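You operate a simulated robot arm through the tools that you are given. There is no shell and no other tool.

You are at the controls of a simulated robot arm. One attempt, no reset.

## Task
Wash the yellow brush in the clear jar and hang it on the brush rail.
Fine: middle hole, bristles down; press the jar's lid back on.

It is judged by the outcome, as a careful person would: the job done as asked, and still so three seconds after it is handed in. It fails if anything else is knocked over, pushed out of place, dropped, spilled or broken. A push-on lid holds only when it is set on centred and level and pressed home; a screw cap is set on level and turned clockwise until tight.

## Robot
A 7-joint arm with a two-finger parallel gripper, fixed in place. Base frame: the origin is on the floor under the middle of its stand, x ahead of it, y to its left, z up; the work surface is at about z = 0.8. Readings come in m, rad, newtons and seconds.
It reaches about 1.372 m from its shoulder. Its first joint turns from -2.601 to 2.601 rad. Payload 3.43 kg.
The TCP is the grasp point between the finger pads, 0.03 m short of the fingertips. In the tool frame z runs along the fingers and y along their closing line. Largest opening 0.094 m; finger width 0.028, thickness 0.01; the body of the gripper, 0.05 by 0.096 m, starts 0.055 m behind the TCP.
Orientation is that of the tool frame in the base frame, as [roll, pitch, yaw] about the fixed x, y, z axes, in that order (R = Rz(yaw) Ry(pitch) Rx(roll)). With the fingers straight down and closing along the base's y, the tool's x points along the base's -x, its y along +y and its z along -z.

## Interface
- The arm moves only by the tool apply_moves. Its arguments are lists of equal length, an entry for each row: "xyz": the shift along the tool's x, y, z in units of 25 mm (1.0 is 25 mm), a list of three; "turn": the turn, a rotation vector about the tool's x, y, z in units of 8 degrees (1.0 is 8 degrees), a list of three; "gripper": the opening, from 0 (shut) to 1 (fully open). In form: {"xyz": [[tx, ty, tz], ...], "turn": [[wx, wy, wz], ...], "gripper": [gripper, ...]}. A call has 1 to 20 rows; each row shifts and turns the commanded pose from where the row before left it, along the tool's axes as they then stand. A call with a number of a shift or a turn outside -1 to 1 is refused whole. A row lasts 0.2 s, in which the tool goes at most 0.05 m and 0.15 rad; a call with a longer step from one row to the next is refused whole, and so is a gripper value outside its range. A pose out of reach is approached as far as the arm can. The call stops where the force on the tool passes 90 N (or 10 N more than at its start, if that is more) or the arm is blocked; 0.2 s more then pass. The fingers move at their own pace (about 0.045 m/s each) and stop on an object; they squeeze with about 32 N. The grip force told is the motor's: it shows also when the fingers shut on nothing. Time passes only in rows, and 0.2 s behind the last, so rows that do not move let the fingers close. It gives the time, the measured TCP pose, the force on the tool (base axes), the opening and the grip force at its end, in the units of the frame above (readings bear some noise), with the torque about the TCP (base axes, N m) and any sound that the robot's microphone picked up, and new pictures: "pictures" is both (left out), scene, wrist or none.
- Cameras (640 x 400 px; columns grow to the right, rows downward): "scene" is fixed at [0.22, 0.6509, 1.4747]; the picture's right is [-0.98, -0.21, 0.00], its down [-0.06, 0.26, -0.96] and it looks along [0.20, -0.94, -0.27] (base axes); focal length 347 px, centre (320, 200). "wrist" rides on the gripper at [0.076, 0.014, -0.102] in the tool frame; the picture's right is [-0.18, 0.98, 0.00], its down [-0.75, -0.14, -0.64] and it looks along [-0.63, -0.12, 0.77] (tool axes); focal length 243 px, centre (320, 200).
- probe_pixels(camera, pixels): for up to 12 pixels [column, row] of the newest picture of that camera ("zoom" is the newest enlarged one), the place [x, y, z] in the base frame of the surface seen there, good to about 0.003 m. The clock stands still meanwhile.
- zoom(camera, box): a new picture of the part [left, top, right, bottom] of that camera's present view, enlarged. The clock stands still meanwhile.
- close_job(): hands the job in; it is judged then, once.

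Leave the gripper open and the arm clear of the work at the hand-in unless told otherwise.

The tools are called after ">>>" as name(argument=value, ...) on one line, values as JSON. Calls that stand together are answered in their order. apply_moves: Moves the arm, as the interface text tells. Its arguments: {"type":"object","properties":{"xyz":{"type":"array","items":{"type":"array","items":{"type":"number"}}},"turn":{"type":"array","items":{"type":"array","items":{"type":"number"}}},"gripper":{"type":"array","items":{"type":"number"}},"pictures":{"type":"string","enum":["both","scene","wrist","none"]}},"required":["xyz","turn","gripper"]} The other tools are called the same way: probe_pixels (camera, pixels) gives the place of the surface under pixels of a picture; zoom (camera, box) takes an enlarged picture of a part of a camera's view; close_job () hands the job in.

At the start:

```text
clock: 0.0
tcp_pos: [0.4458, -0.8802, 1.2489]
tool_rot: [-3.14, -0.001, -3.141]
contact_force: [0.0, 0.1, -0.3]
torque: [0.0, 0.03, 0.0]
gripper_width: 0.094
finger_force: 0.0
```

scene: 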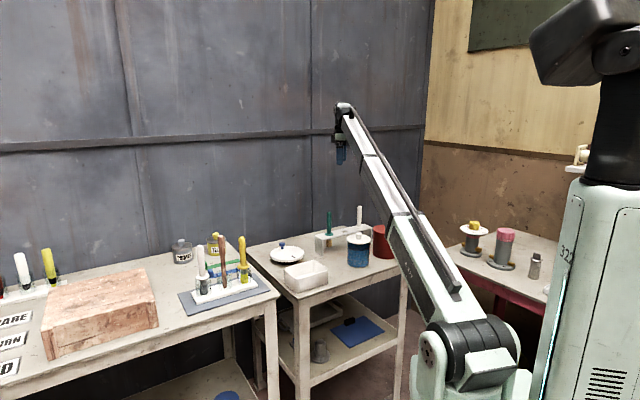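
wrist: 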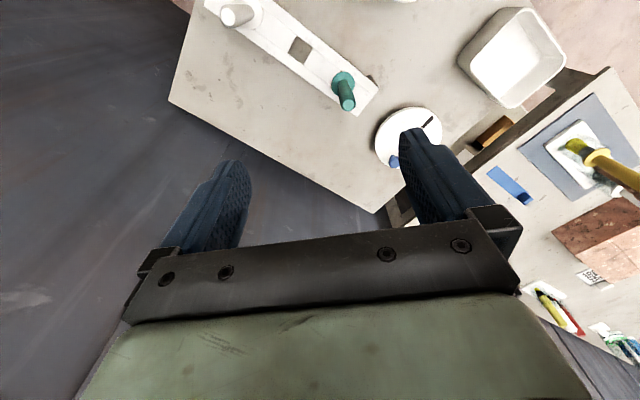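

I see several tables: on the left one with brushes and jars, and a middle one with a rail holding a green and a white brush. First I will zoom in on the scene to identify things.

>>> zoom(camera="scene", box=[160, 220, 290, 310])

>>> zoom(camera="scene", box=[250, 190, 410, 300])

>>> zoom(camera="scene", box=[0, 230, 170, 380])

>>> zoom(camera="wrist", box=[160, 0, 640, 360])

```text
4.44 times, centred on (225, 265) of scene
```

zoom: 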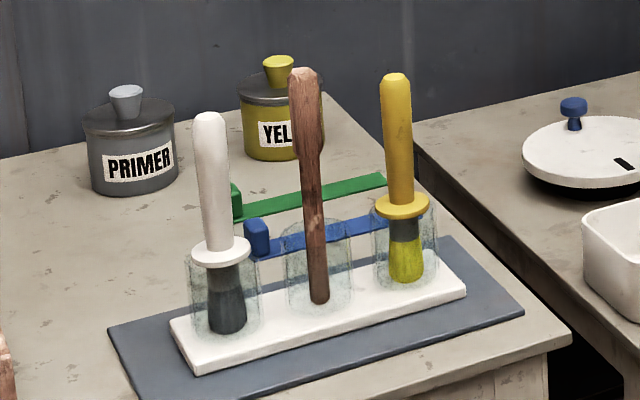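

```text
3.64 times, centred on (330, 245) of scene
```

zoom: 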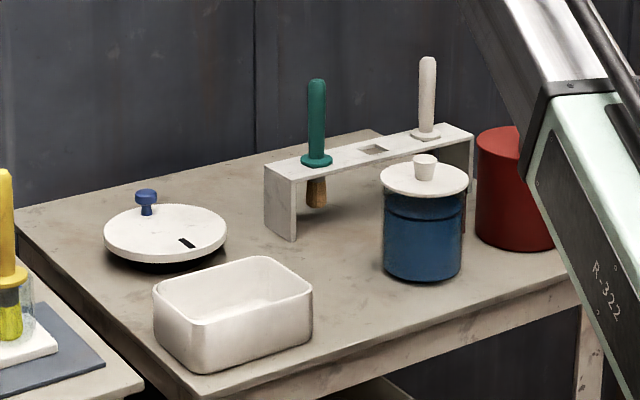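

```text
2.67 times, centred on (85, 305) of scene
```

zoom: 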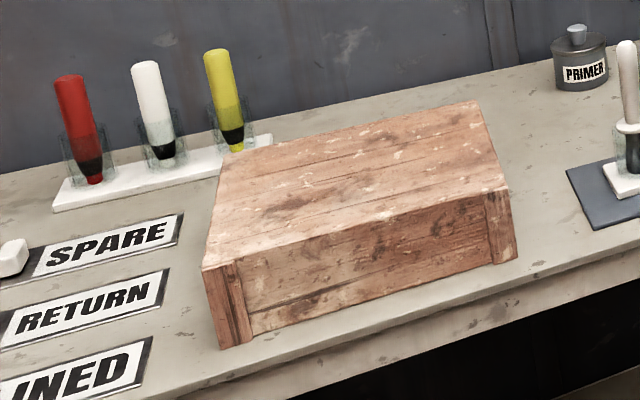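

```text
1.11 times, centred on (400, 180) of wrist
```

zoom: 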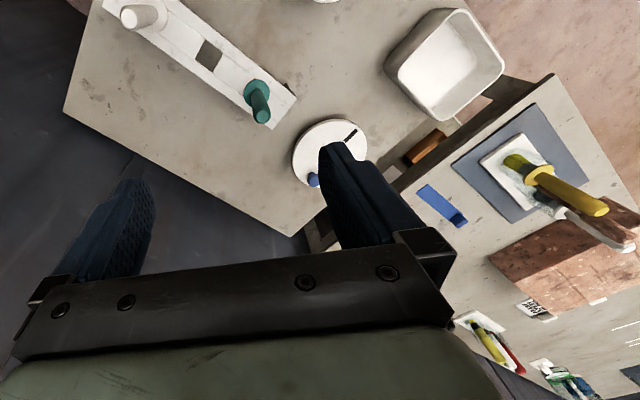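

I see the yellow brush (yellow handle with collar) standing in a holder on the left table, and the rail with a free square middle hole. I still need to find the clear jar, so I zoom on the right table and the lower parts.

>>> zoom(camera="scene", box=[430, 190, 600, 310])

>>> zoom(camera="scene", box=[330, 200, 430, 290])

>>> zoom(camera="scene", box=[180, 290, 420, 400])

>>> zoom(camera="wrist", box=[160, 0, 400, 130])

>>> zoom(camera="wrist", box=[460, 80, 640, 220])

```text
3.33 times, centred on (515, 250) of scene
```

zoom: 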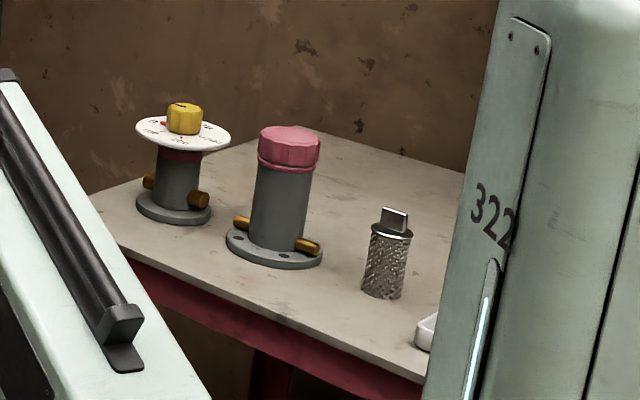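

```text
4.44 times, centred on (380, 245) of scene
```

zoom: 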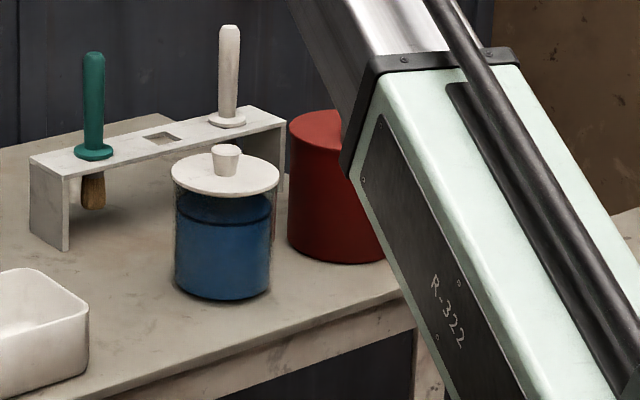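

```text
2.67 times, centred on (300, 345) of scene
```

zoom: 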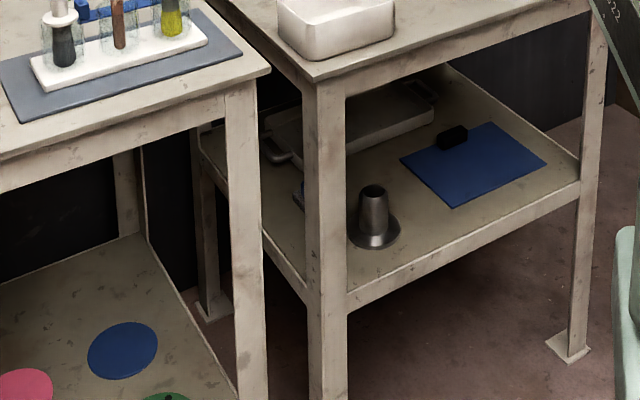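

```text
2.67 times, centred on (280, 65) of wrist
```

zoom: 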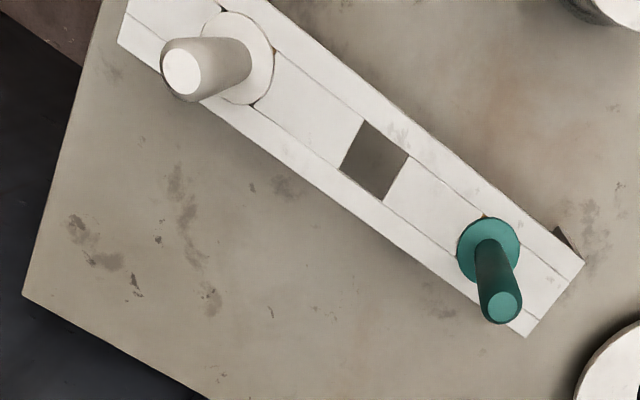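

```text
2.86 times, centred on (550, 150) of wrist
```

zoom: 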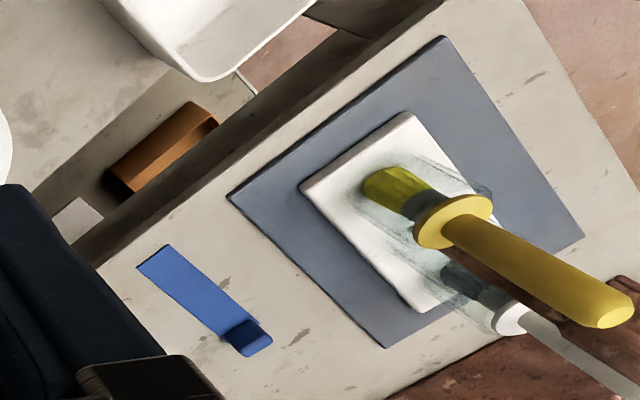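

The clear jar is the glass one with blue liquid and a white knobbed lid near (357,250). I now probe the jar, lid, rail and brushes for their positions.

>>> probe_pixels(camera="scene", pixels=[[358, 235], [358, 240], [348, 241], [369, 241], [358, 245], [357, 256], [357, 265], [330, 238], [353, 232], [318, 252], [380, 240], [300, 285]])

>>> probe_pixels(camera="scene", pixels=[[241, 240], [241, 255], [241, 262], [236, 262], [247, 262], [242, 273], [230, 283], [215, 288], [243, 236], [222, 240], [203, 250], [265, 288]])

>>> zoom(camera="scene", box=[305, 195, 385, 245])

>>> zoom(camera="scene", box=[330, 225, 394, 275])

>>> zoom(camera="scene", box=[210, 230, 274, 280])

```text
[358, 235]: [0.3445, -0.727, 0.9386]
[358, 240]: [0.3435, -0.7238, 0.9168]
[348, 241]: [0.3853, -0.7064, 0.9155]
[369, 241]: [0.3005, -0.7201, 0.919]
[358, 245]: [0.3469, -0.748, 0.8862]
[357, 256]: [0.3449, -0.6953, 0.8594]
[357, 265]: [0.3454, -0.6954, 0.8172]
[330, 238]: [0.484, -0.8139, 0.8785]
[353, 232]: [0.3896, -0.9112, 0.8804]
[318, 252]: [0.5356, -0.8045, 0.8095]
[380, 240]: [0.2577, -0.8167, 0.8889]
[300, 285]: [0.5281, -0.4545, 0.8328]
```

```text
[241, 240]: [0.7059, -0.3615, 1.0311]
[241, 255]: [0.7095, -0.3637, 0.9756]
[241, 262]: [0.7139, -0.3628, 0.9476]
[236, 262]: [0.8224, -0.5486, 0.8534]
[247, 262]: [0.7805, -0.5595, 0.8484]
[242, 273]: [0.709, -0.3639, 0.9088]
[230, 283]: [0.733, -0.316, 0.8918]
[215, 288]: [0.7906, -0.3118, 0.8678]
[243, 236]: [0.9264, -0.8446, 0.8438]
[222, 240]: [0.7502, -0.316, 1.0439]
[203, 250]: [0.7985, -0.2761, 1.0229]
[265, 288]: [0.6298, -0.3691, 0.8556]
```

```text
8.00 times, centred on (345, 220) of scene
```

zoom: 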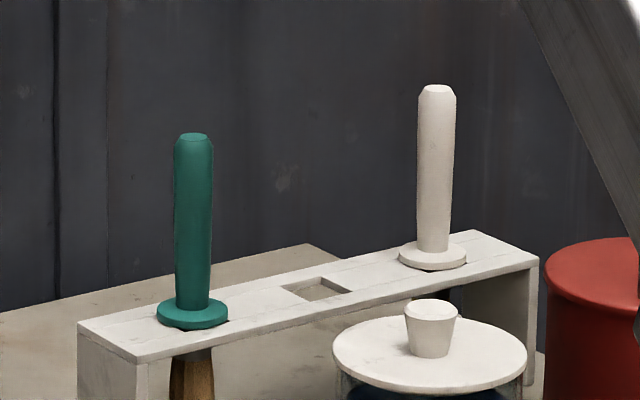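

```text
8.00 times, centred on (362, 250) of scene
```

zoom: 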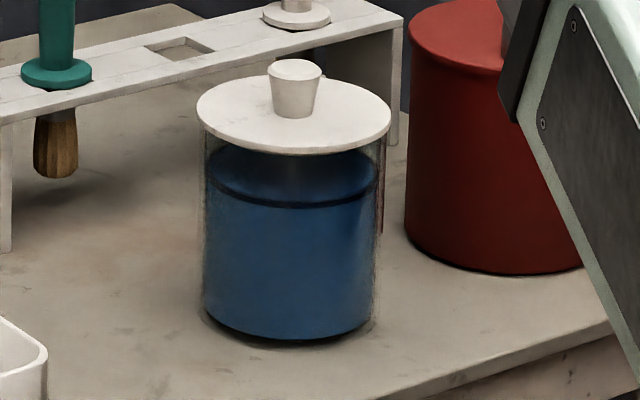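

```text
8.00 times, centred on (242, 255) of scene
```

zoom: 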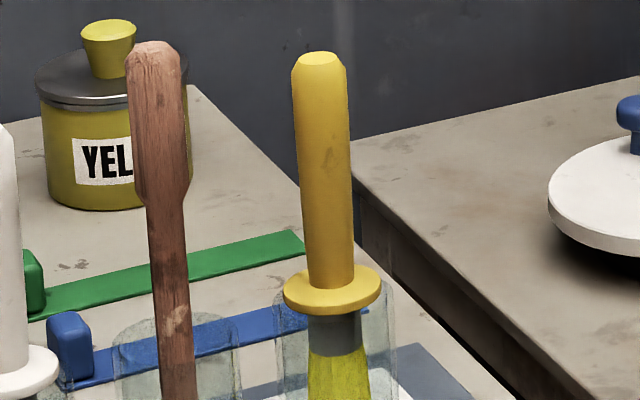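

Next I probe fine points on the yellow brush in this newest zoom: handle top, handle edges, collar and ferrule.

>>> probe_pixels(camera="zoom", pixels=[[320, 57], [320, 80], [298, 110], [345, 110], [303, 240], [350, 240], [326, 260], [287, 292], [377, 290], [332, 308], [335, 335], [345, 380]])

>>> zoom(camera="scene", box=[200, 255, 264, 305])

```text
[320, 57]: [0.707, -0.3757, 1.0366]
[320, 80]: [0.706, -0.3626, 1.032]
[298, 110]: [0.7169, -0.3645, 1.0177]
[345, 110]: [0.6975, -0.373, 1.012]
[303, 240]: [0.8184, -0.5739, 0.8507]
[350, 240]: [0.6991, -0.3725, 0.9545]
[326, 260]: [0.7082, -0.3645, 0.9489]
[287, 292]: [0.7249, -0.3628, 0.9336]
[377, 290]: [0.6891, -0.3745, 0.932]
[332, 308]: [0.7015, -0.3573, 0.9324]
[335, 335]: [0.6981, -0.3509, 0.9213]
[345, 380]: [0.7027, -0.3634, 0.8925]
```

```text
8.00 times, centred on (232, 280) of scene
```

zoom: 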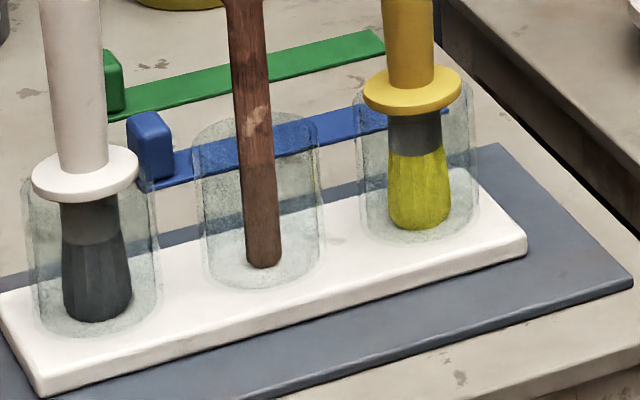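

The yellow brush stands nearly upright, collar at z≈0.93, top ≈1.037. Now I zoom on the rail and probe its hole, ends and the two hanging brushes.

>>> zoom(camera="scene", box=[305, 205, 385, 255])

```text
8.00 times, centred on (345, 230) of scene
```

zoom: 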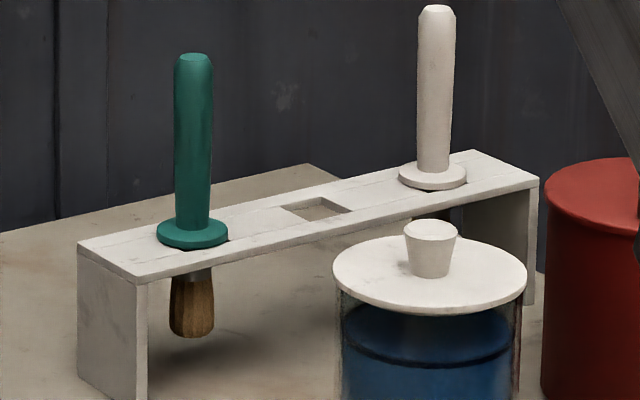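

>>> probe_pixels(camera="zoom", pixels=[[82, 245], [140, 280], [475, 153], [533, 180], [276, 209], [318, 194], [355, 210], [310, 224], [190, 210], [192, 60], [432, 185], [436, 10]])

>>> probe_pixels(camera="zoom", pixels=[[431, 230], [408, 230], [454, 232], [415, 268], [447, 270], [430, 310], [336, 265], [523, 270], [430, 242], [431, 255], [375, 262], [490, 262]])

```text
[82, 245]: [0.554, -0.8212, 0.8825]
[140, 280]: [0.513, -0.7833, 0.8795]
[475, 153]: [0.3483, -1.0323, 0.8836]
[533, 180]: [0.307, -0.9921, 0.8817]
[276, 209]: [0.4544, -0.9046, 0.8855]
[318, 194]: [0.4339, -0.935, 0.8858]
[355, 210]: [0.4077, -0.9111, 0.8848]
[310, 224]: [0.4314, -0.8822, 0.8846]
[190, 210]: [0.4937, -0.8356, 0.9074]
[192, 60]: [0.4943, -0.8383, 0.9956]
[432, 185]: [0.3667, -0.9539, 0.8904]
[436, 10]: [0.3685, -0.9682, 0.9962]
```

```text
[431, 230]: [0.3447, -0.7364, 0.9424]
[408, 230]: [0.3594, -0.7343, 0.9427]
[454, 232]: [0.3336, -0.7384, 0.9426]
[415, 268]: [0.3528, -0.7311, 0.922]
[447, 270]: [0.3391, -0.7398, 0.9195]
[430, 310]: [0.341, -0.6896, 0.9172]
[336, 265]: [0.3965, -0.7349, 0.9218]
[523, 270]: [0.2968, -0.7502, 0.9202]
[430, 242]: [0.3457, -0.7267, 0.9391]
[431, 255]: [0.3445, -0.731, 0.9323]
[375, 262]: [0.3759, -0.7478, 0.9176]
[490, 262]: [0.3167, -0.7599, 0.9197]
```

The rail top is at z≈0.884 with the middle hole near (0.432,-0.908), running at 45°; the lid's knob is near (0.3465,-0.74), top z≈0.943. I now look for a free table spot for the lid and probe the neighbours.

>>> probe_pixels(camera="scene", pixels=[[335, 268], [335, 280], [325, 262], [345, 275], [328, 272], [322, 277], [326, 284], [330, 255], [340, 245], [365, 272], [375, 265], [385, 260]])

>>> probe_pixels(camera="scene", pixels=[[285, 247], [272, 253], [303, 255], [290, 263], [302, 298], [328, 268], [388, 252], [375, 258], [372, 235], [313, 258], [290, 270], [405, 262]])

>>> zoom(camera="scene", box=[262, 225, 390, 305])

```text
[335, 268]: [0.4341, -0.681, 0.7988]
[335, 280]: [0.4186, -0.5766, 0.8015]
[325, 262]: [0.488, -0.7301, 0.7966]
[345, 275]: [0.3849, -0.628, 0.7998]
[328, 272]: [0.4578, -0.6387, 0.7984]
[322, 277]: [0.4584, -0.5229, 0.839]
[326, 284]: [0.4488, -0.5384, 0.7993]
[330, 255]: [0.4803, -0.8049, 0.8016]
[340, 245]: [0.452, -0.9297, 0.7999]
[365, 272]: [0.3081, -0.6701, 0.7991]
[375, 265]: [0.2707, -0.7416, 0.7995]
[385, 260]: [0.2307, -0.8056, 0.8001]
```

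```text
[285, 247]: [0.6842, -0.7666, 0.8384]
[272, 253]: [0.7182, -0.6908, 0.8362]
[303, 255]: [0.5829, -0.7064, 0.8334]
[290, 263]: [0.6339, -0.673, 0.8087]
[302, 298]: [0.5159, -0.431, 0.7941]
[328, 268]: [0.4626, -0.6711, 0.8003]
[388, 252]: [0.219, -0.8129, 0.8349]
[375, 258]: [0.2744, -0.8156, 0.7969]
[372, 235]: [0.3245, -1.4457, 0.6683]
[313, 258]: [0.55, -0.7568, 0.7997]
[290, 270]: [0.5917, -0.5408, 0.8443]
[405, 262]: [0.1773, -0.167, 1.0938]
```

```text
5.00 times, centred on (326, 265) of scene
```

zoom: 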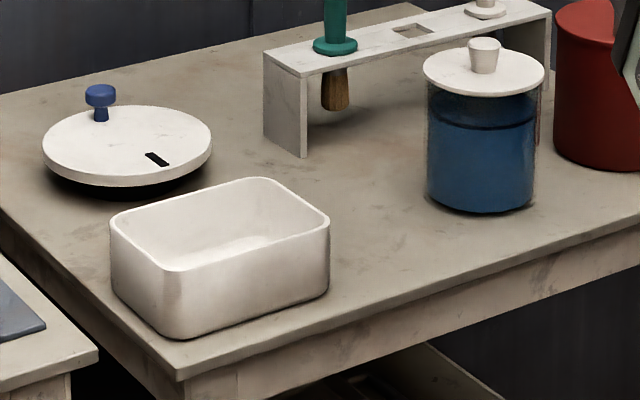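

A free spot for the lid is near (0.475,-0.665) on the table between box, jar and rail. First I move above the lid's knob (0.3465,-0.740) to z≈1.05.

>>> apply_moves(xyz=[[0.5, 0.7, 1], [0.5, 0.7, 1], [0.5, 0.7, 1], [0.5, 0.7, 1], [0.5, 0.7, 1], [0.5, 0.7, 1], [0.5, 0.7, 1], [0.47, 0.71, 1], [0, 0, 0]], turn=[[0, 0, 0], [0, 0, 0], [0, 0, 0], [0, 0, 0], [0, 0, 0], [0, 0, 0], [0, 0, 0], [0, 0, 0], [0, 0, 0]], gripper=[1, 1, 1, 1, 1, 1, 1, 1, 1])

```text
clock: 2.0
tcp_pos: [0.3468, -0.7422, 1.0487]
tool_rot: [3.141, 0.0, 3.141]
contact_force: [-0.8, -0.5, 0.5]
torque: [0.0, -0.01, 0.01]
gripper_width: 0.0937
finger_force: 0.1
```

scene: 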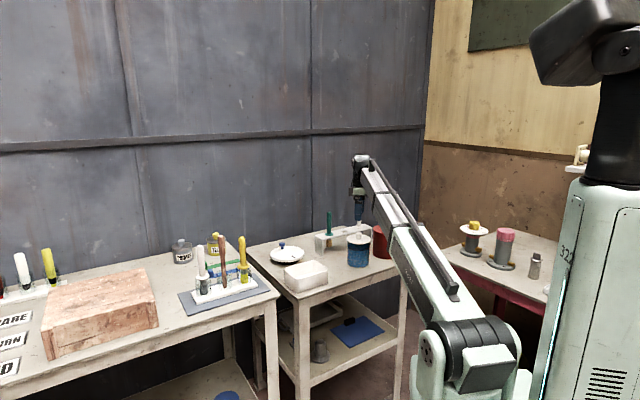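
wrist: 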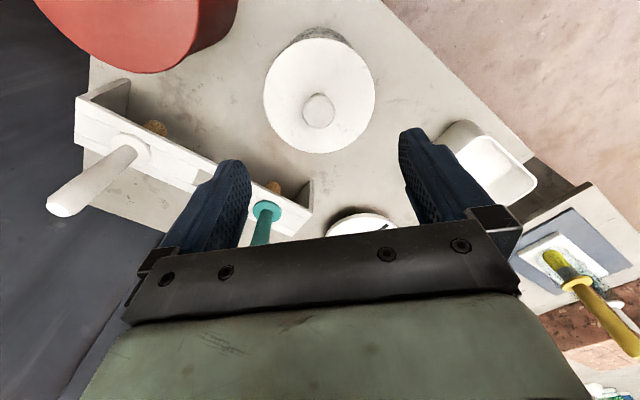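

I'm above the lid; in the wrist view it is at about (318,95) with its knob near (319,110). I probe knob and lid rim for exact centring.

>>> zoom(camera="wrist", box=[250, 20, 394, 160])

>>> probe_pixels(camera="wrist", pixels=[[318, 110], [304, 110], [334, 110], [318, 96], [318, 124], [266, 95], [375, 95], [320, 38], [320, 151], [370, 170], [300, 180], [345, 165]])

```text
2.86 times, centred on (322, 90) of wrist
```

zoom: 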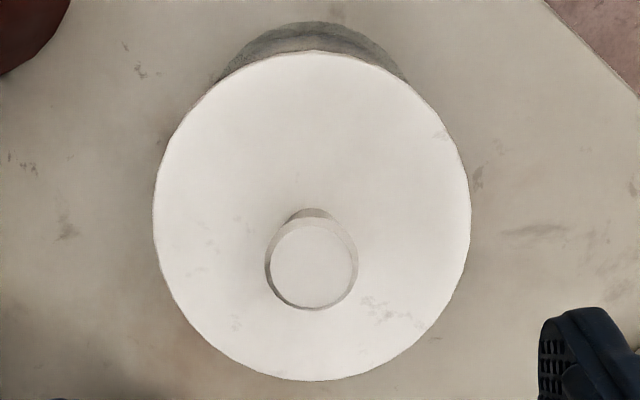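

```text
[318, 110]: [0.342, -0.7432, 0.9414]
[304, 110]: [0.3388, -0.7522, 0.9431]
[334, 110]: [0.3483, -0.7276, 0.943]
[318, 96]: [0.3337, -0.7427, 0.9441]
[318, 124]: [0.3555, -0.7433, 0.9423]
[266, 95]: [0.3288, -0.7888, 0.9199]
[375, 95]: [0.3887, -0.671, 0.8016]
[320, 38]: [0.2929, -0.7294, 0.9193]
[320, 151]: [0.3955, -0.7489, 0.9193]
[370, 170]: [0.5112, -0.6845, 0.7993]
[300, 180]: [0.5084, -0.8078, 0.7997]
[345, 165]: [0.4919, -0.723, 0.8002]
```

The knob centre comes out at about (0.3445,-0.741), top 0.943. I lower open fingers around it to TCP z≈0.954, stopping just above the lid.

>>> apply_moves(xyz=[[0.08, 0.04, 0.8], [0, 0, 0.8], [0, 0, 0.7], [0, 0, 0.6], [0, 0, 0.5], [0, 0, 0.3], [0, 0, 0], [0, 0, 0]], turn=[[0, 0, 0], [0, 0, 0], [0, 0, 0], [0, 0, 0], [0, 0, 0], [0, 0, 0], [0, 0, 0], [0, 0, 0]], gripper=[1, 1, 1, 1, 1, 1, 1, 1])

```text
clock: 3.8
tcp_pos: [0.345, -0.7392, 0.9574]
tool_rot: [3.14, -0.001, 3.141]
contact_force: [0.2, 0.2, 0.0]
torque: [0.0, -0.02, 0.01]
gripper_width: 0.0941
finger_force: 0.1
```

scene: 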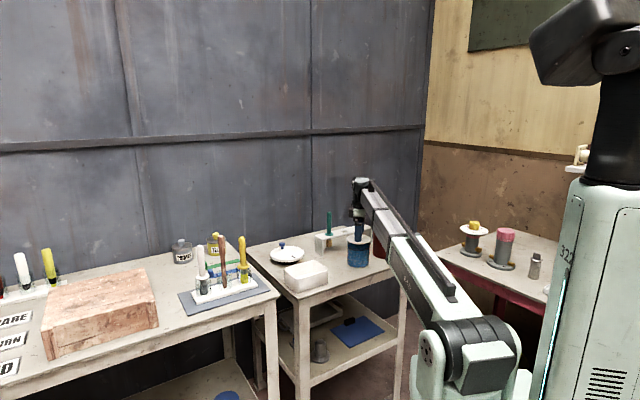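
wrist: 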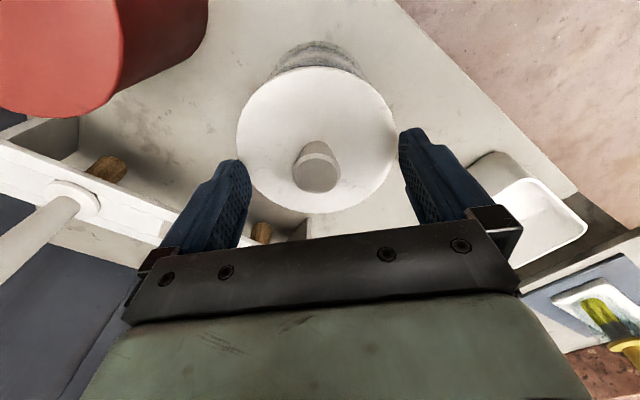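

Fingers straddle the knob. I check the centring by probing the knob once more, and finger tips.

>>> probe_pixels(camera="wrist", pixels=[[316, 178], [294, 175], [339, 175], [316, 162], [316, 191], [240, 170], [404, 140], [316, 69], [316, 211], [238, 140], [396, 150]])

>>> zoom(camera="scene", box=[325, 205, 389, 245])

```text
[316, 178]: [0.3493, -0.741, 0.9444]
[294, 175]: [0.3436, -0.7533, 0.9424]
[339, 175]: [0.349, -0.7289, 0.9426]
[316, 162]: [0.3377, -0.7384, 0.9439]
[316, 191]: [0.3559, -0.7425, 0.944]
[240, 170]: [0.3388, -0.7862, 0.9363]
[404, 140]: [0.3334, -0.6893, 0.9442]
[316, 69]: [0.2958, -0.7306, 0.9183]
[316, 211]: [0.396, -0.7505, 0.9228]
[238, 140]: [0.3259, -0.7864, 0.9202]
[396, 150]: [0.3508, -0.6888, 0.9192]
```

```text
10.00 times, centred on (357, 225) of scene
```

zoom: 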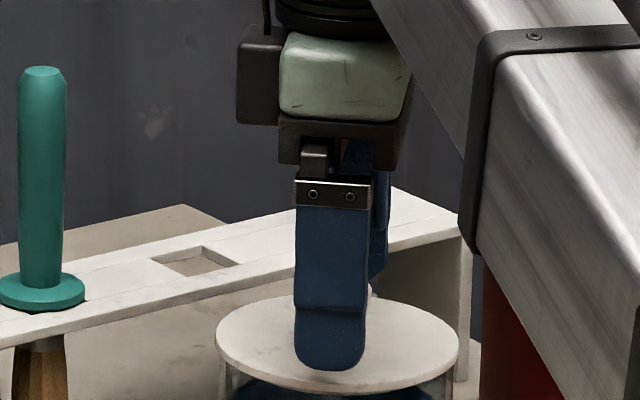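

The knob centre is about (0.346,-0.741); I shift 2 mm to centre, lower 3 mm and close the fingers on the knob.

>>> apply_moves(xyz=[[-0.05, -0.07, 0.12], [0, 0, 0], [0, 0, 0], [0, 0, 0], [0, 0, 0], [0, 0, 0], [0, 0, 0]], turn=[[0, 0, 0], [0, 0, 0], [0, 0, 0], [0, 0, 0], [0, 0, 0], [0, 0, 0], [0, 0, 0]], gripper=[1, 0.6, 0.2, 0, 0, 0, 0])

```text
clock: 5.4
tcp_pos: [0.3467, -0.7416, 0.9532]
tool_rot: [3.141, 0.0, -3.141]
contact_force: [-0.1, 0.2, 0.1]
torque: [-0.04, -0.05, 0.01]
gripper_width: 0.0268
finger_force: 31.5
heard: snap
```

scene: 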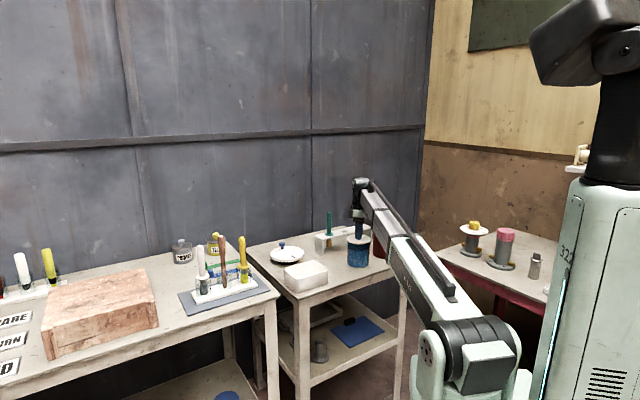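
wrist: 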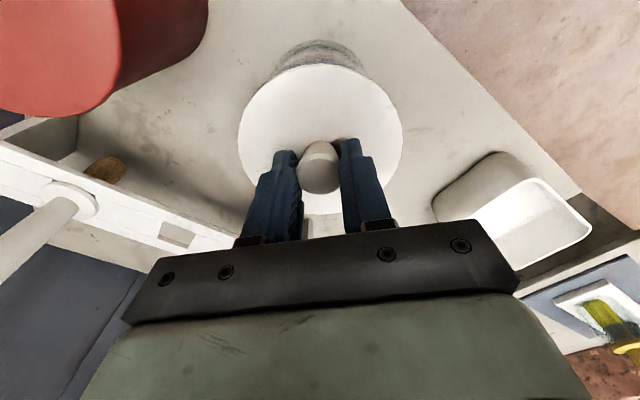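

The knob is gripped (width 0.0268, a "snap" heard — perhaps the lid loosening). I lift slowly straight up and watch the force.

>>> apply_moves(xyz=[[0, 0, -0.1], [0, 0, -0.15], [0, 0, -0.2], [0, 0, -0.3], [0, 0, 0]], turn=[[0, 0, 0], [0, 0, 0], [0, 0, 0], [0, 0, 0], [0, 0, 0]], gripper=[0, 0, 0, 0, 0])

>>> zoom(camera="scene", box=[325, 215, 389, 275])

```text
clock: 6.6
tcp_pos: [0.3456, -0.7427, 0.9723]
tool_rot: [3.141, 0.002, -3.141]
contact_force: [0.0, -1.0, -0.4]
torque: [0.0, -0.01, 0.04]
gripper_width: 0.0264
finger_force: 32.0
```

scene: 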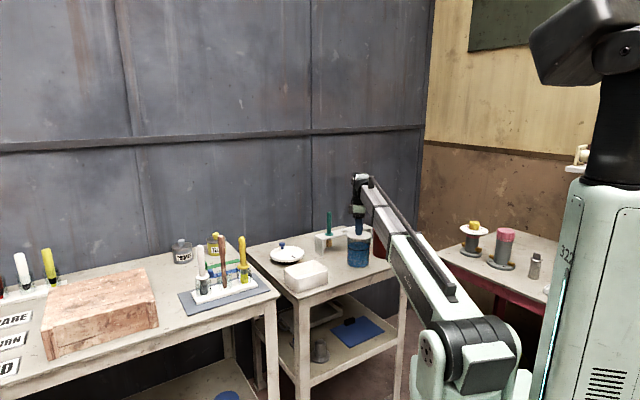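
wrist: 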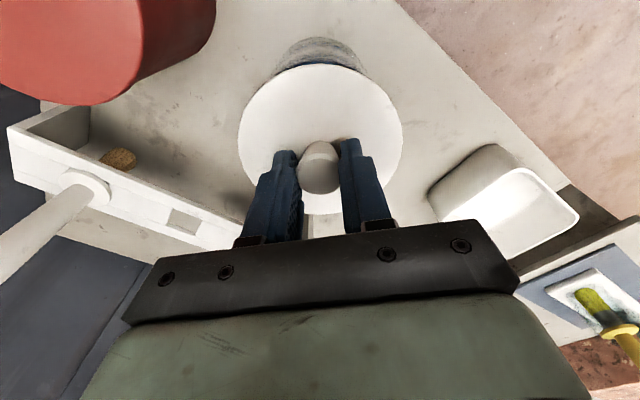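

```text
6.67 times, centred on (357, 245) of scene
```

zoom: 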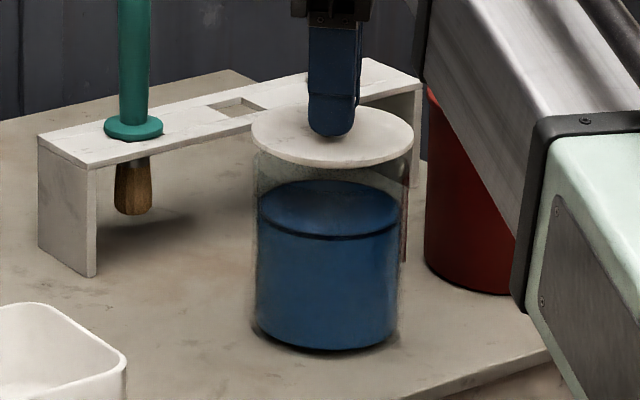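

The lid came off cleanly and the jar stayed. I lift further to about z≈1.04 and look at the lid's underside and whether the jar is undisturbed.

>>> apply_moves(xyz=[[0, 0, -0.5], [0, 0, -0.8], [0, 0, -0.8], [0, 0, -0.6], [0, 0, 0]], turn=[[0, 0, 0], [0, 0, 0], [0, 0, 0], [0, 0, 0], [0, 0, 0]], gripper=[0, 0, 0, 0, 0])

>>> zoom(camera="scene", box=[325, 205, 389, 275])

```text
clock: 7.8
tcp_pos: [0.345, -0.7419, 1.0402]
tool_rot: [3.141, 0.002, 3.141]
contact_force: [-0.4, 0.4, -0.4]
torque: [-0.02, 0.02, 0.03]
gripper_width: 0.0264
finger_force: 32.4
```

scene: 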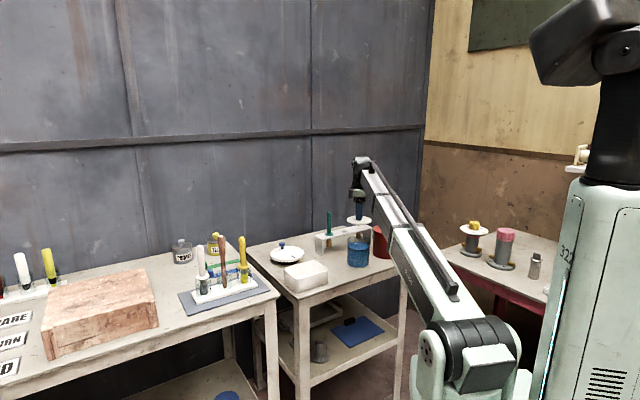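
wrist: 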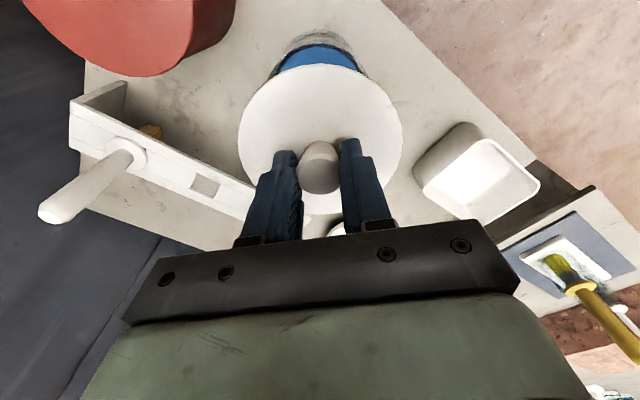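

```text
5.71 times, centred on (357, 240) of scene
```

zoom: 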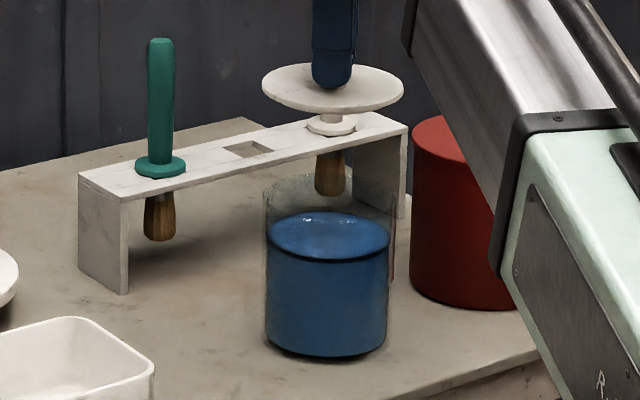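

The jar is open with clear blue liquid; the lid is a flat disc. I check the box rim corners for clearance before placing the lid.

>>> probe_pixels(camera="scene", pixels=[[314, 261], [320, 264], [326, 268], [327, 272], [285, 267], [320, 280], [303, 250], [303, 257], [325, 251]])

>>> probe_pixels(camera="wrist", pixels=[[415, 180], [458, 125], [475, 124], [538, 180], [462, 215], [400, 200], [420, 120], [330, 36], [300, 45], [345, 45]])

```text
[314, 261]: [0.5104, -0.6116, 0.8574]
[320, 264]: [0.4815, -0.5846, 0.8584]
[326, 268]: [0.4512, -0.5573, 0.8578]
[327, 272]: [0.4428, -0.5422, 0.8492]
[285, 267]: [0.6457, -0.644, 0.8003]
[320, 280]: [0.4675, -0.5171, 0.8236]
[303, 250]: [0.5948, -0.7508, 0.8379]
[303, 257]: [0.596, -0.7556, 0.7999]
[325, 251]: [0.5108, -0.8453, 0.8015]
```

```text
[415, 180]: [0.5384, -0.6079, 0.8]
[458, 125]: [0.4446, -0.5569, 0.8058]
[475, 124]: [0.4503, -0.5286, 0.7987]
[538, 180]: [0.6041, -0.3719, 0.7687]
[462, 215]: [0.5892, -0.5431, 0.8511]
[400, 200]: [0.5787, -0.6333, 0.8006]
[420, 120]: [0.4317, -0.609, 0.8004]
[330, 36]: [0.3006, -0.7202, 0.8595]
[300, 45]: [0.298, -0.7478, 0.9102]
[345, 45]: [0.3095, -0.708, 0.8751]
```

Box, rail corner and plate leave a good gap around (0.475,-0.697). I turn the tool -45° about its axis (also the orientation wanted for the rail), then move over the spot at height.

>>> apply_moves(xyz=[[0, 0, 0], [0, 0, 0], [0, 0, 0], [0, 0, 0], [0, 0, 0], [0, 0, 0], [-0.82, -0.4, 0], [-0.82, -0.4, 0], [-0.82, -0.4, 0], [-0.82, -0.4, 0], [-0.82, -0.4, 0], [-0.82, -0.4, 0], [0, 0, 0]], turn=[[0, 0, -0.9375], [0, 0, -0.9375], [0, 0, -0.9375], [0, 0, -0.9375], [0, 0, -0.9375], [0, 0, -0.9375], [0, 0, 0], [0, 0, 0], [0, 0, 0], [0, 0, 0], [0, 0, 0], [0, 0, 0], [0, 0, 0]], gripper=[0, 0, 0, 0, 0, 0, 0, 0, 0, 0, 0, 0, 0])

```text
clock: 10.6
tcp_pos: [0.476, -0.6967, 1.0373]
tool_rot: [3.141, -0.002, -2.355]
contact_force: [0.0, 0.2, -0.1]
torque: [0.01, -0.03, -0.01]
gripper_width: 0.0263
finger_force: 32.5
```

scene: 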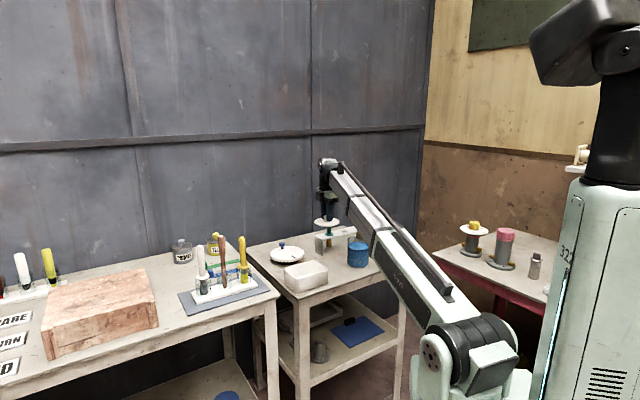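
wrist: 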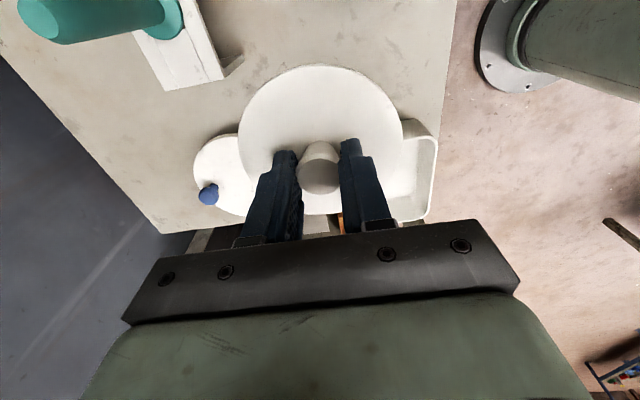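

The lid is over the free spot, level. I lower it to about 2 cm above the table, then gently onto it.

>>> apply_moves(xyz=[[0, 0, 1], [0, 0, 1], [0, 0, 1], [0, 0, 1], [0, 0, 1], [0, 0, 1], [0, 0, 0.7], [0, 0, 0.3], [0, 0, 0]], turn=[[0, 0, 0], [0, 0, 0], [0, 0, 0], [0, 0, 0], [0, 0, 0], [0, 0, 0], [0, 0, 0], [0, 0, 0], [0, 0, 0]], gripper=[0, 0, 0, 0, 0, 0, 0, 0, 0])

>>> zoom(camera="scene", box=[270, 215, 390, 290])

```text
clock: 12.6
tcp_pos: [0.4755, -0.6968, 0.8654]
tool_rot: [-3.141, -0.001, -2.357]
contact_force: [-0.9, -0.2, -1.0]
torque: [0.01, -0.01, 0.01]
gripper_width: 0.0263
finger_force: 31.9
```

scene: 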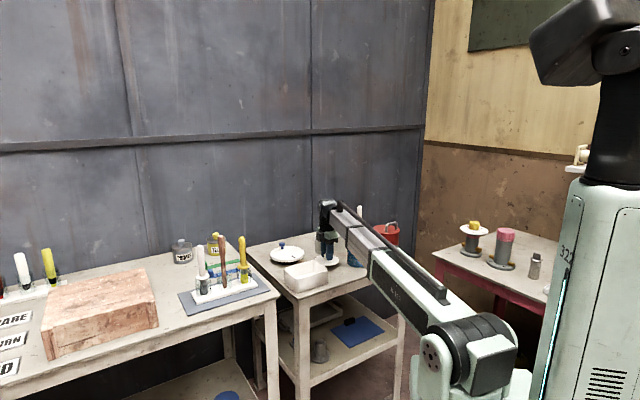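
wrist: 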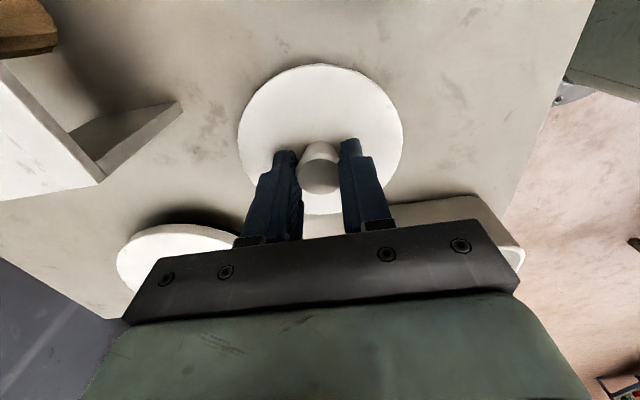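

```text
5.33 times, centred on (330, 252) of scene
```

zoom: 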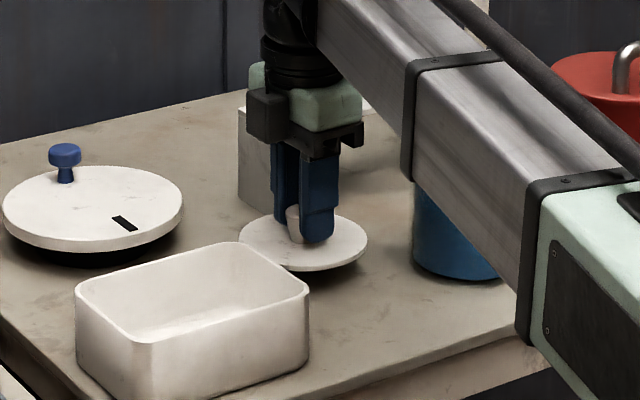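

The lid hovers about 2.4 cm above the table, arm clear of the jar. I lower it the last bit in small steps and read the force.

>>> apply_moves(xyz=[[0, 0, 0.4], [0, 0, 0.3], [0, 0, 0.15], [0, 0, 0.05], [0, 0, 0]], turn=[[0, 0, 0], [0, 0, 0], [0, 0, 0], [0, 0, 0], [0, 0, 0]], gripper=[0, 0, 0, 0, 0], pictures="none")

>>> zoom(camera="scene", box=[300, 235, 364, 275])

```text
clock: 13.8
tcp_pos: [0.4746, -0.6973, 0.8433]
tool_rot: [-3.14, 0.0, -2.356]
contact_force: [-0.4, -2.6, 7.2]
torque: [-0.03, 0.02, 0.01]
gripper_width: 0.0263
finger_force: 31.7
```

```text
10.00 times, centred on (332, 255) of scene
```

zoom: 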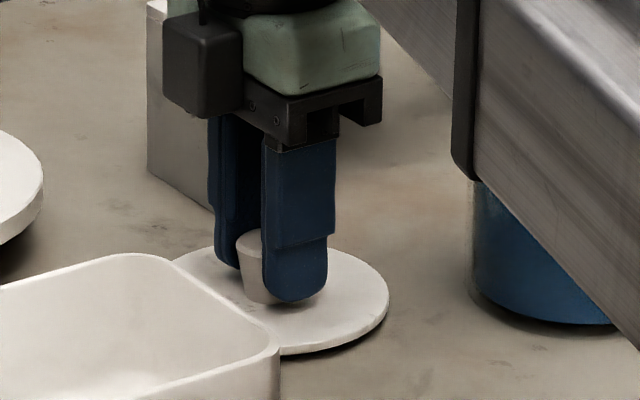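

The force of about 7 N up shows the lid rests on the table. I open the fingers and rise straight up.

>>> apply_moves(xyz=[[0, 0, 0], [0, 0, 0], [0, 0, 0], [0, 0, 0], [0, 0, -0.3], [0, 0, -0.7], [0, 0, -1], [0, 0, -1], [0, 0, -1], [0, 0, -1], [0, 0, -1], [0, 0, 0]], turn=[[0, 0, 0], [0, 0, 0], [0, 0, 0], [0, 0, 0], [0, 0, 0], [0, 0, 0], [0, 0, 0], [0, 0, 0], [0, 0, 0], [0, 0, 0], [0, 0, 0], [0, 0, 0]], gripper=[0.5, 0.8, 0.8, 0.8, 0.8, 0.8, 0.8, 0.8, 0.8, 0.8, 0.8, 0.8])

```text
clock: 16.4
tcp_pos: [0.4749, -0.6943, 0.9937]
tool_rot: [3.141, -0.001, -2.357]
contact_force: [0.2, -0.1, -0.6]
torque: [0.01, -0.03, 0.0]
gripper_width: 0.0753
finger_force: 0.1
```

scene: 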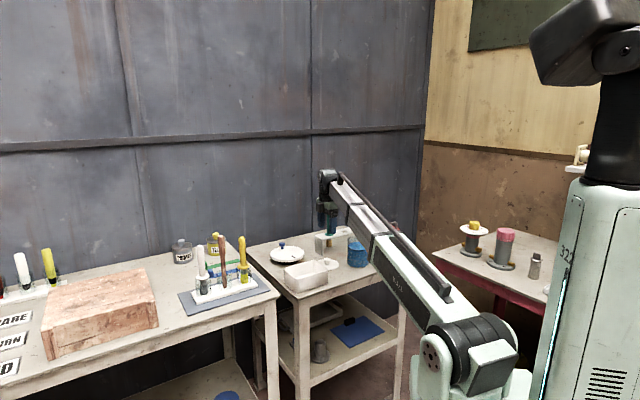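
wrist: 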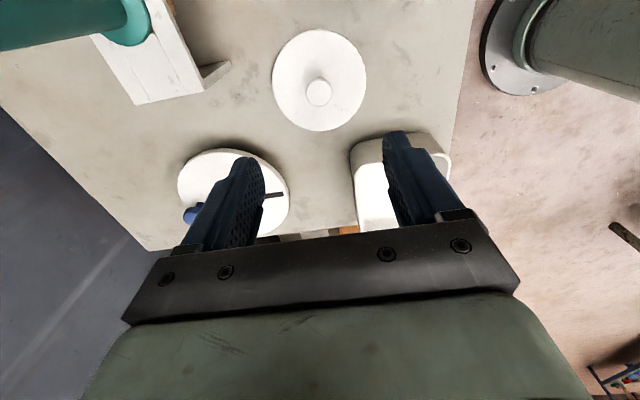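

The lid sits well on the table. Next I travel up and over to above the yellow brush near (0.708,-0.369), keeping the same turn, at z≈1.12.

>>> apply_moves(xyz=[[-0.986, 0.1625, -0.32], [-0.986, 0.1625, -0.32], [-0.986, 0.1625, -0.32], [-0.986, 0.1625, -0.32], [-0.986, 0.1625, -0.32], [-0.986, 0.1625, -0.32], [-0.986, 0.1625, -0.32], [-0.986, 0.1625, -0.32], [-0.986, 0.1625, -0.32], [-0.986, 0.1625, -0.32], [-0.986, 0.1625, -0.32], [-0.986, 0.1625, -0.32], [-0.986, 0.1625, -0.32], [-0.986, 0.1625, -0.32], [-0.986, 0.1625, -0.32], [-0.986, 0.1625, -0.32], [0, 0, 0]], turn=[[0, 0, 0], [0, 0, 0], [0, 0, 0], [0, 0, 0], [0, 0, 0], [0, 0, 0], [0, 0, 0], [0, 0, 0], [0, 0, 0], [0, 0, 0], [0, 0, 0], [0, 0, 0], [0, 0, 0], [0, 0, 0], [0, 0, 0], [0, 0, 0], [0, 0, 0]], gripper=[0.8, 0.8, 0.8, 0.8, 0.8, 0.8, 0.8, 0.8, 0.8, 0.8, 0.8, 0.8, 0.8, 0.8, 0.8, 0.8, 0.8])

```text
clock: 20.0
tcp_pos: [0.7069, -0.3729, 1.1216]
tool_rot: [-3.141, 0.001, -2.357]
contact_force: [0.1, 0.5, 0.1]
torque: [0.0, -0.03, 0.01]
gripper_width: 0.0753
finger_force: 0.1
```

scene: 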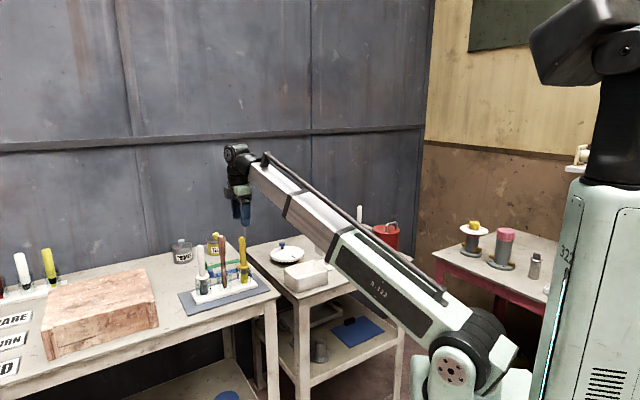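
wrist: 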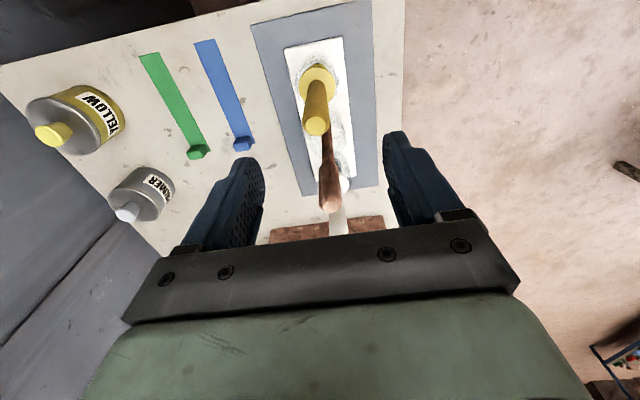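

I see the yellow brush from above, top at wrist (316,122). I zoom and probe its top, collar and the neighbouring stick.

>>> zoom(camera="wrist", box=[256, 40, 384, 220])

>>> probe_pixels(camera="wrist", pixels=[[317, 124], [306, 122], [327, 122], [317, 133], [317, 114], [301, 80], [335, 80], [318, 68], [329, 200], [319, 204], [340, 200], [342, 230]])

```text
2.22 times, centred on (320, 130) of wrist
```

zoom: 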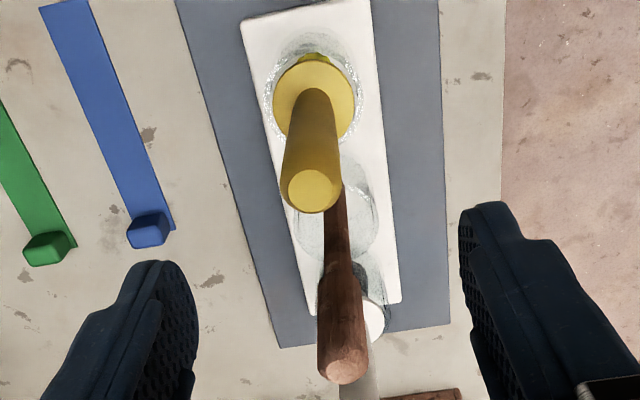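

```text
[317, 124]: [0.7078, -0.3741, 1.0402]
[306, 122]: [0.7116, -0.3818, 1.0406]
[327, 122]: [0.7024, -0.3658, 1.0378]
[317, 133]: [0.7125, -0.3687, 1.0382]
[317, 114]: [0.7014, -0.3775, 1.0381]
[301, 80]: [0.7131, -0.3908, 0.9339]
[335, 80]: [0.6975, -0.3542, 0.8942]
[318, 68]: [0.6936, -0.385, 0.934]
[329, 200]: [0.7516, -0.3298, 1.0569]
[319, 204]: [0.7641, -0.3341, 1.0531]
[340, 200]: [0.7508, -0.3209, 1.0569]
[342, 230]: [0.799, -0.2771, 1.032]
```

The handle top is centred at about (0.7073,-0.3737,1.039), almost exactly under the TCP, and upright. I lower to z≈1.04 with the fingers around the handle top and check clearance to the stick.

>>> apply_moves(xyz=[[0.03, -0.05, 0.8], [0, 0, 0.9], [0, 0, 0.9], [0, 0, 0.6], [0, 0, 0]], turn=[[0, 0, 0], [0, 0, 0], [0, 0, 0], [0, 0, 0], [0, 0, 0]], gripper=[0.7, 0.7, 0.7, 0.7, 0.7])

>>> zoom(camera="scene", box=[190, 200, 286, 260])

```text
clock: 21.2
tcp_pos: [0.7075, -0.3741, 1.0417]
tool_rot: [3.141, 0.001, -2.355]
contact_force: [-0.4, 0.0, -0.3]
torque: [0.01, 0.0, -0.02]
gripper_width: 0.0657
finger_force: 0.0
```

scene: 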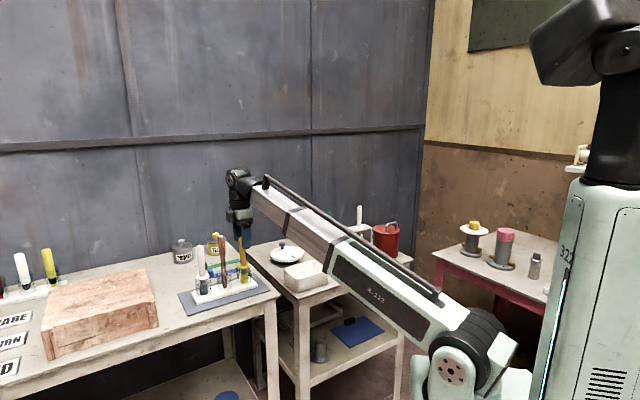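
wrist: 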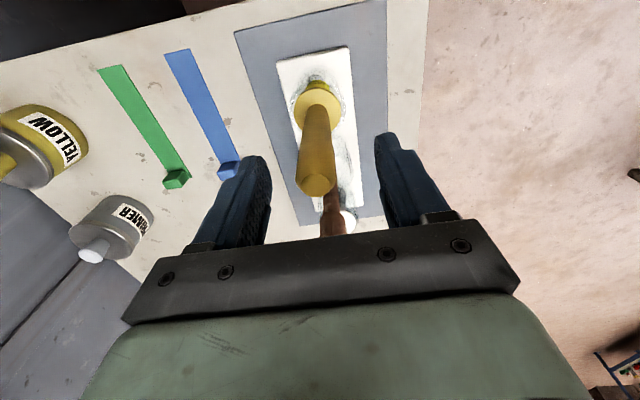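

```text
6.67 times, centred on (238, 230) of scene
```

zoom: 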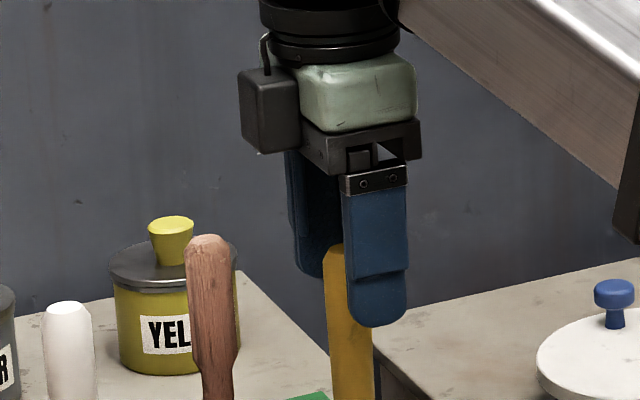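

I probe the dark block on the gripper and the stick top to be sure they will not meet when I go lower.

>>> probe_pixels(camera="zoom", pixels=[[242, 140], [262, 148], [296, 148], [244, 75], [298, 72], [270, 110], [208, 240], [195, 245], [222, 245], [375, 310], [350, 260], [365, 130]])

```text
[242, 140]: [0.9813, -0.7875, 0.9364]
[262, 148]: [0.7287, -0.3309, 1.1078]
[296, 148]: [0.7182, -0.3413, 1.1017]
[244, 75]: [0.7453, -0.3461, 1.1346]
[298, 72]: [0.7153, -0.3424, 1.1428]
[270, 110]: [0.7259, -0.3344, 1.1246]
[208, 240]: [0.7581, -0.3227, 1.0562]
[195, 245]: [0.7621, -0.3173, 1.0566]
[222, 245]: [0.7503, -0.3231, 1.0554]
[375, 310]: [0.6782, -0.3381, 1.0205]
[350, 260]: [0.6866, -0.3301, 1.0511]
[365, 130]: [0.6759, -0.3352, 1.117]
```

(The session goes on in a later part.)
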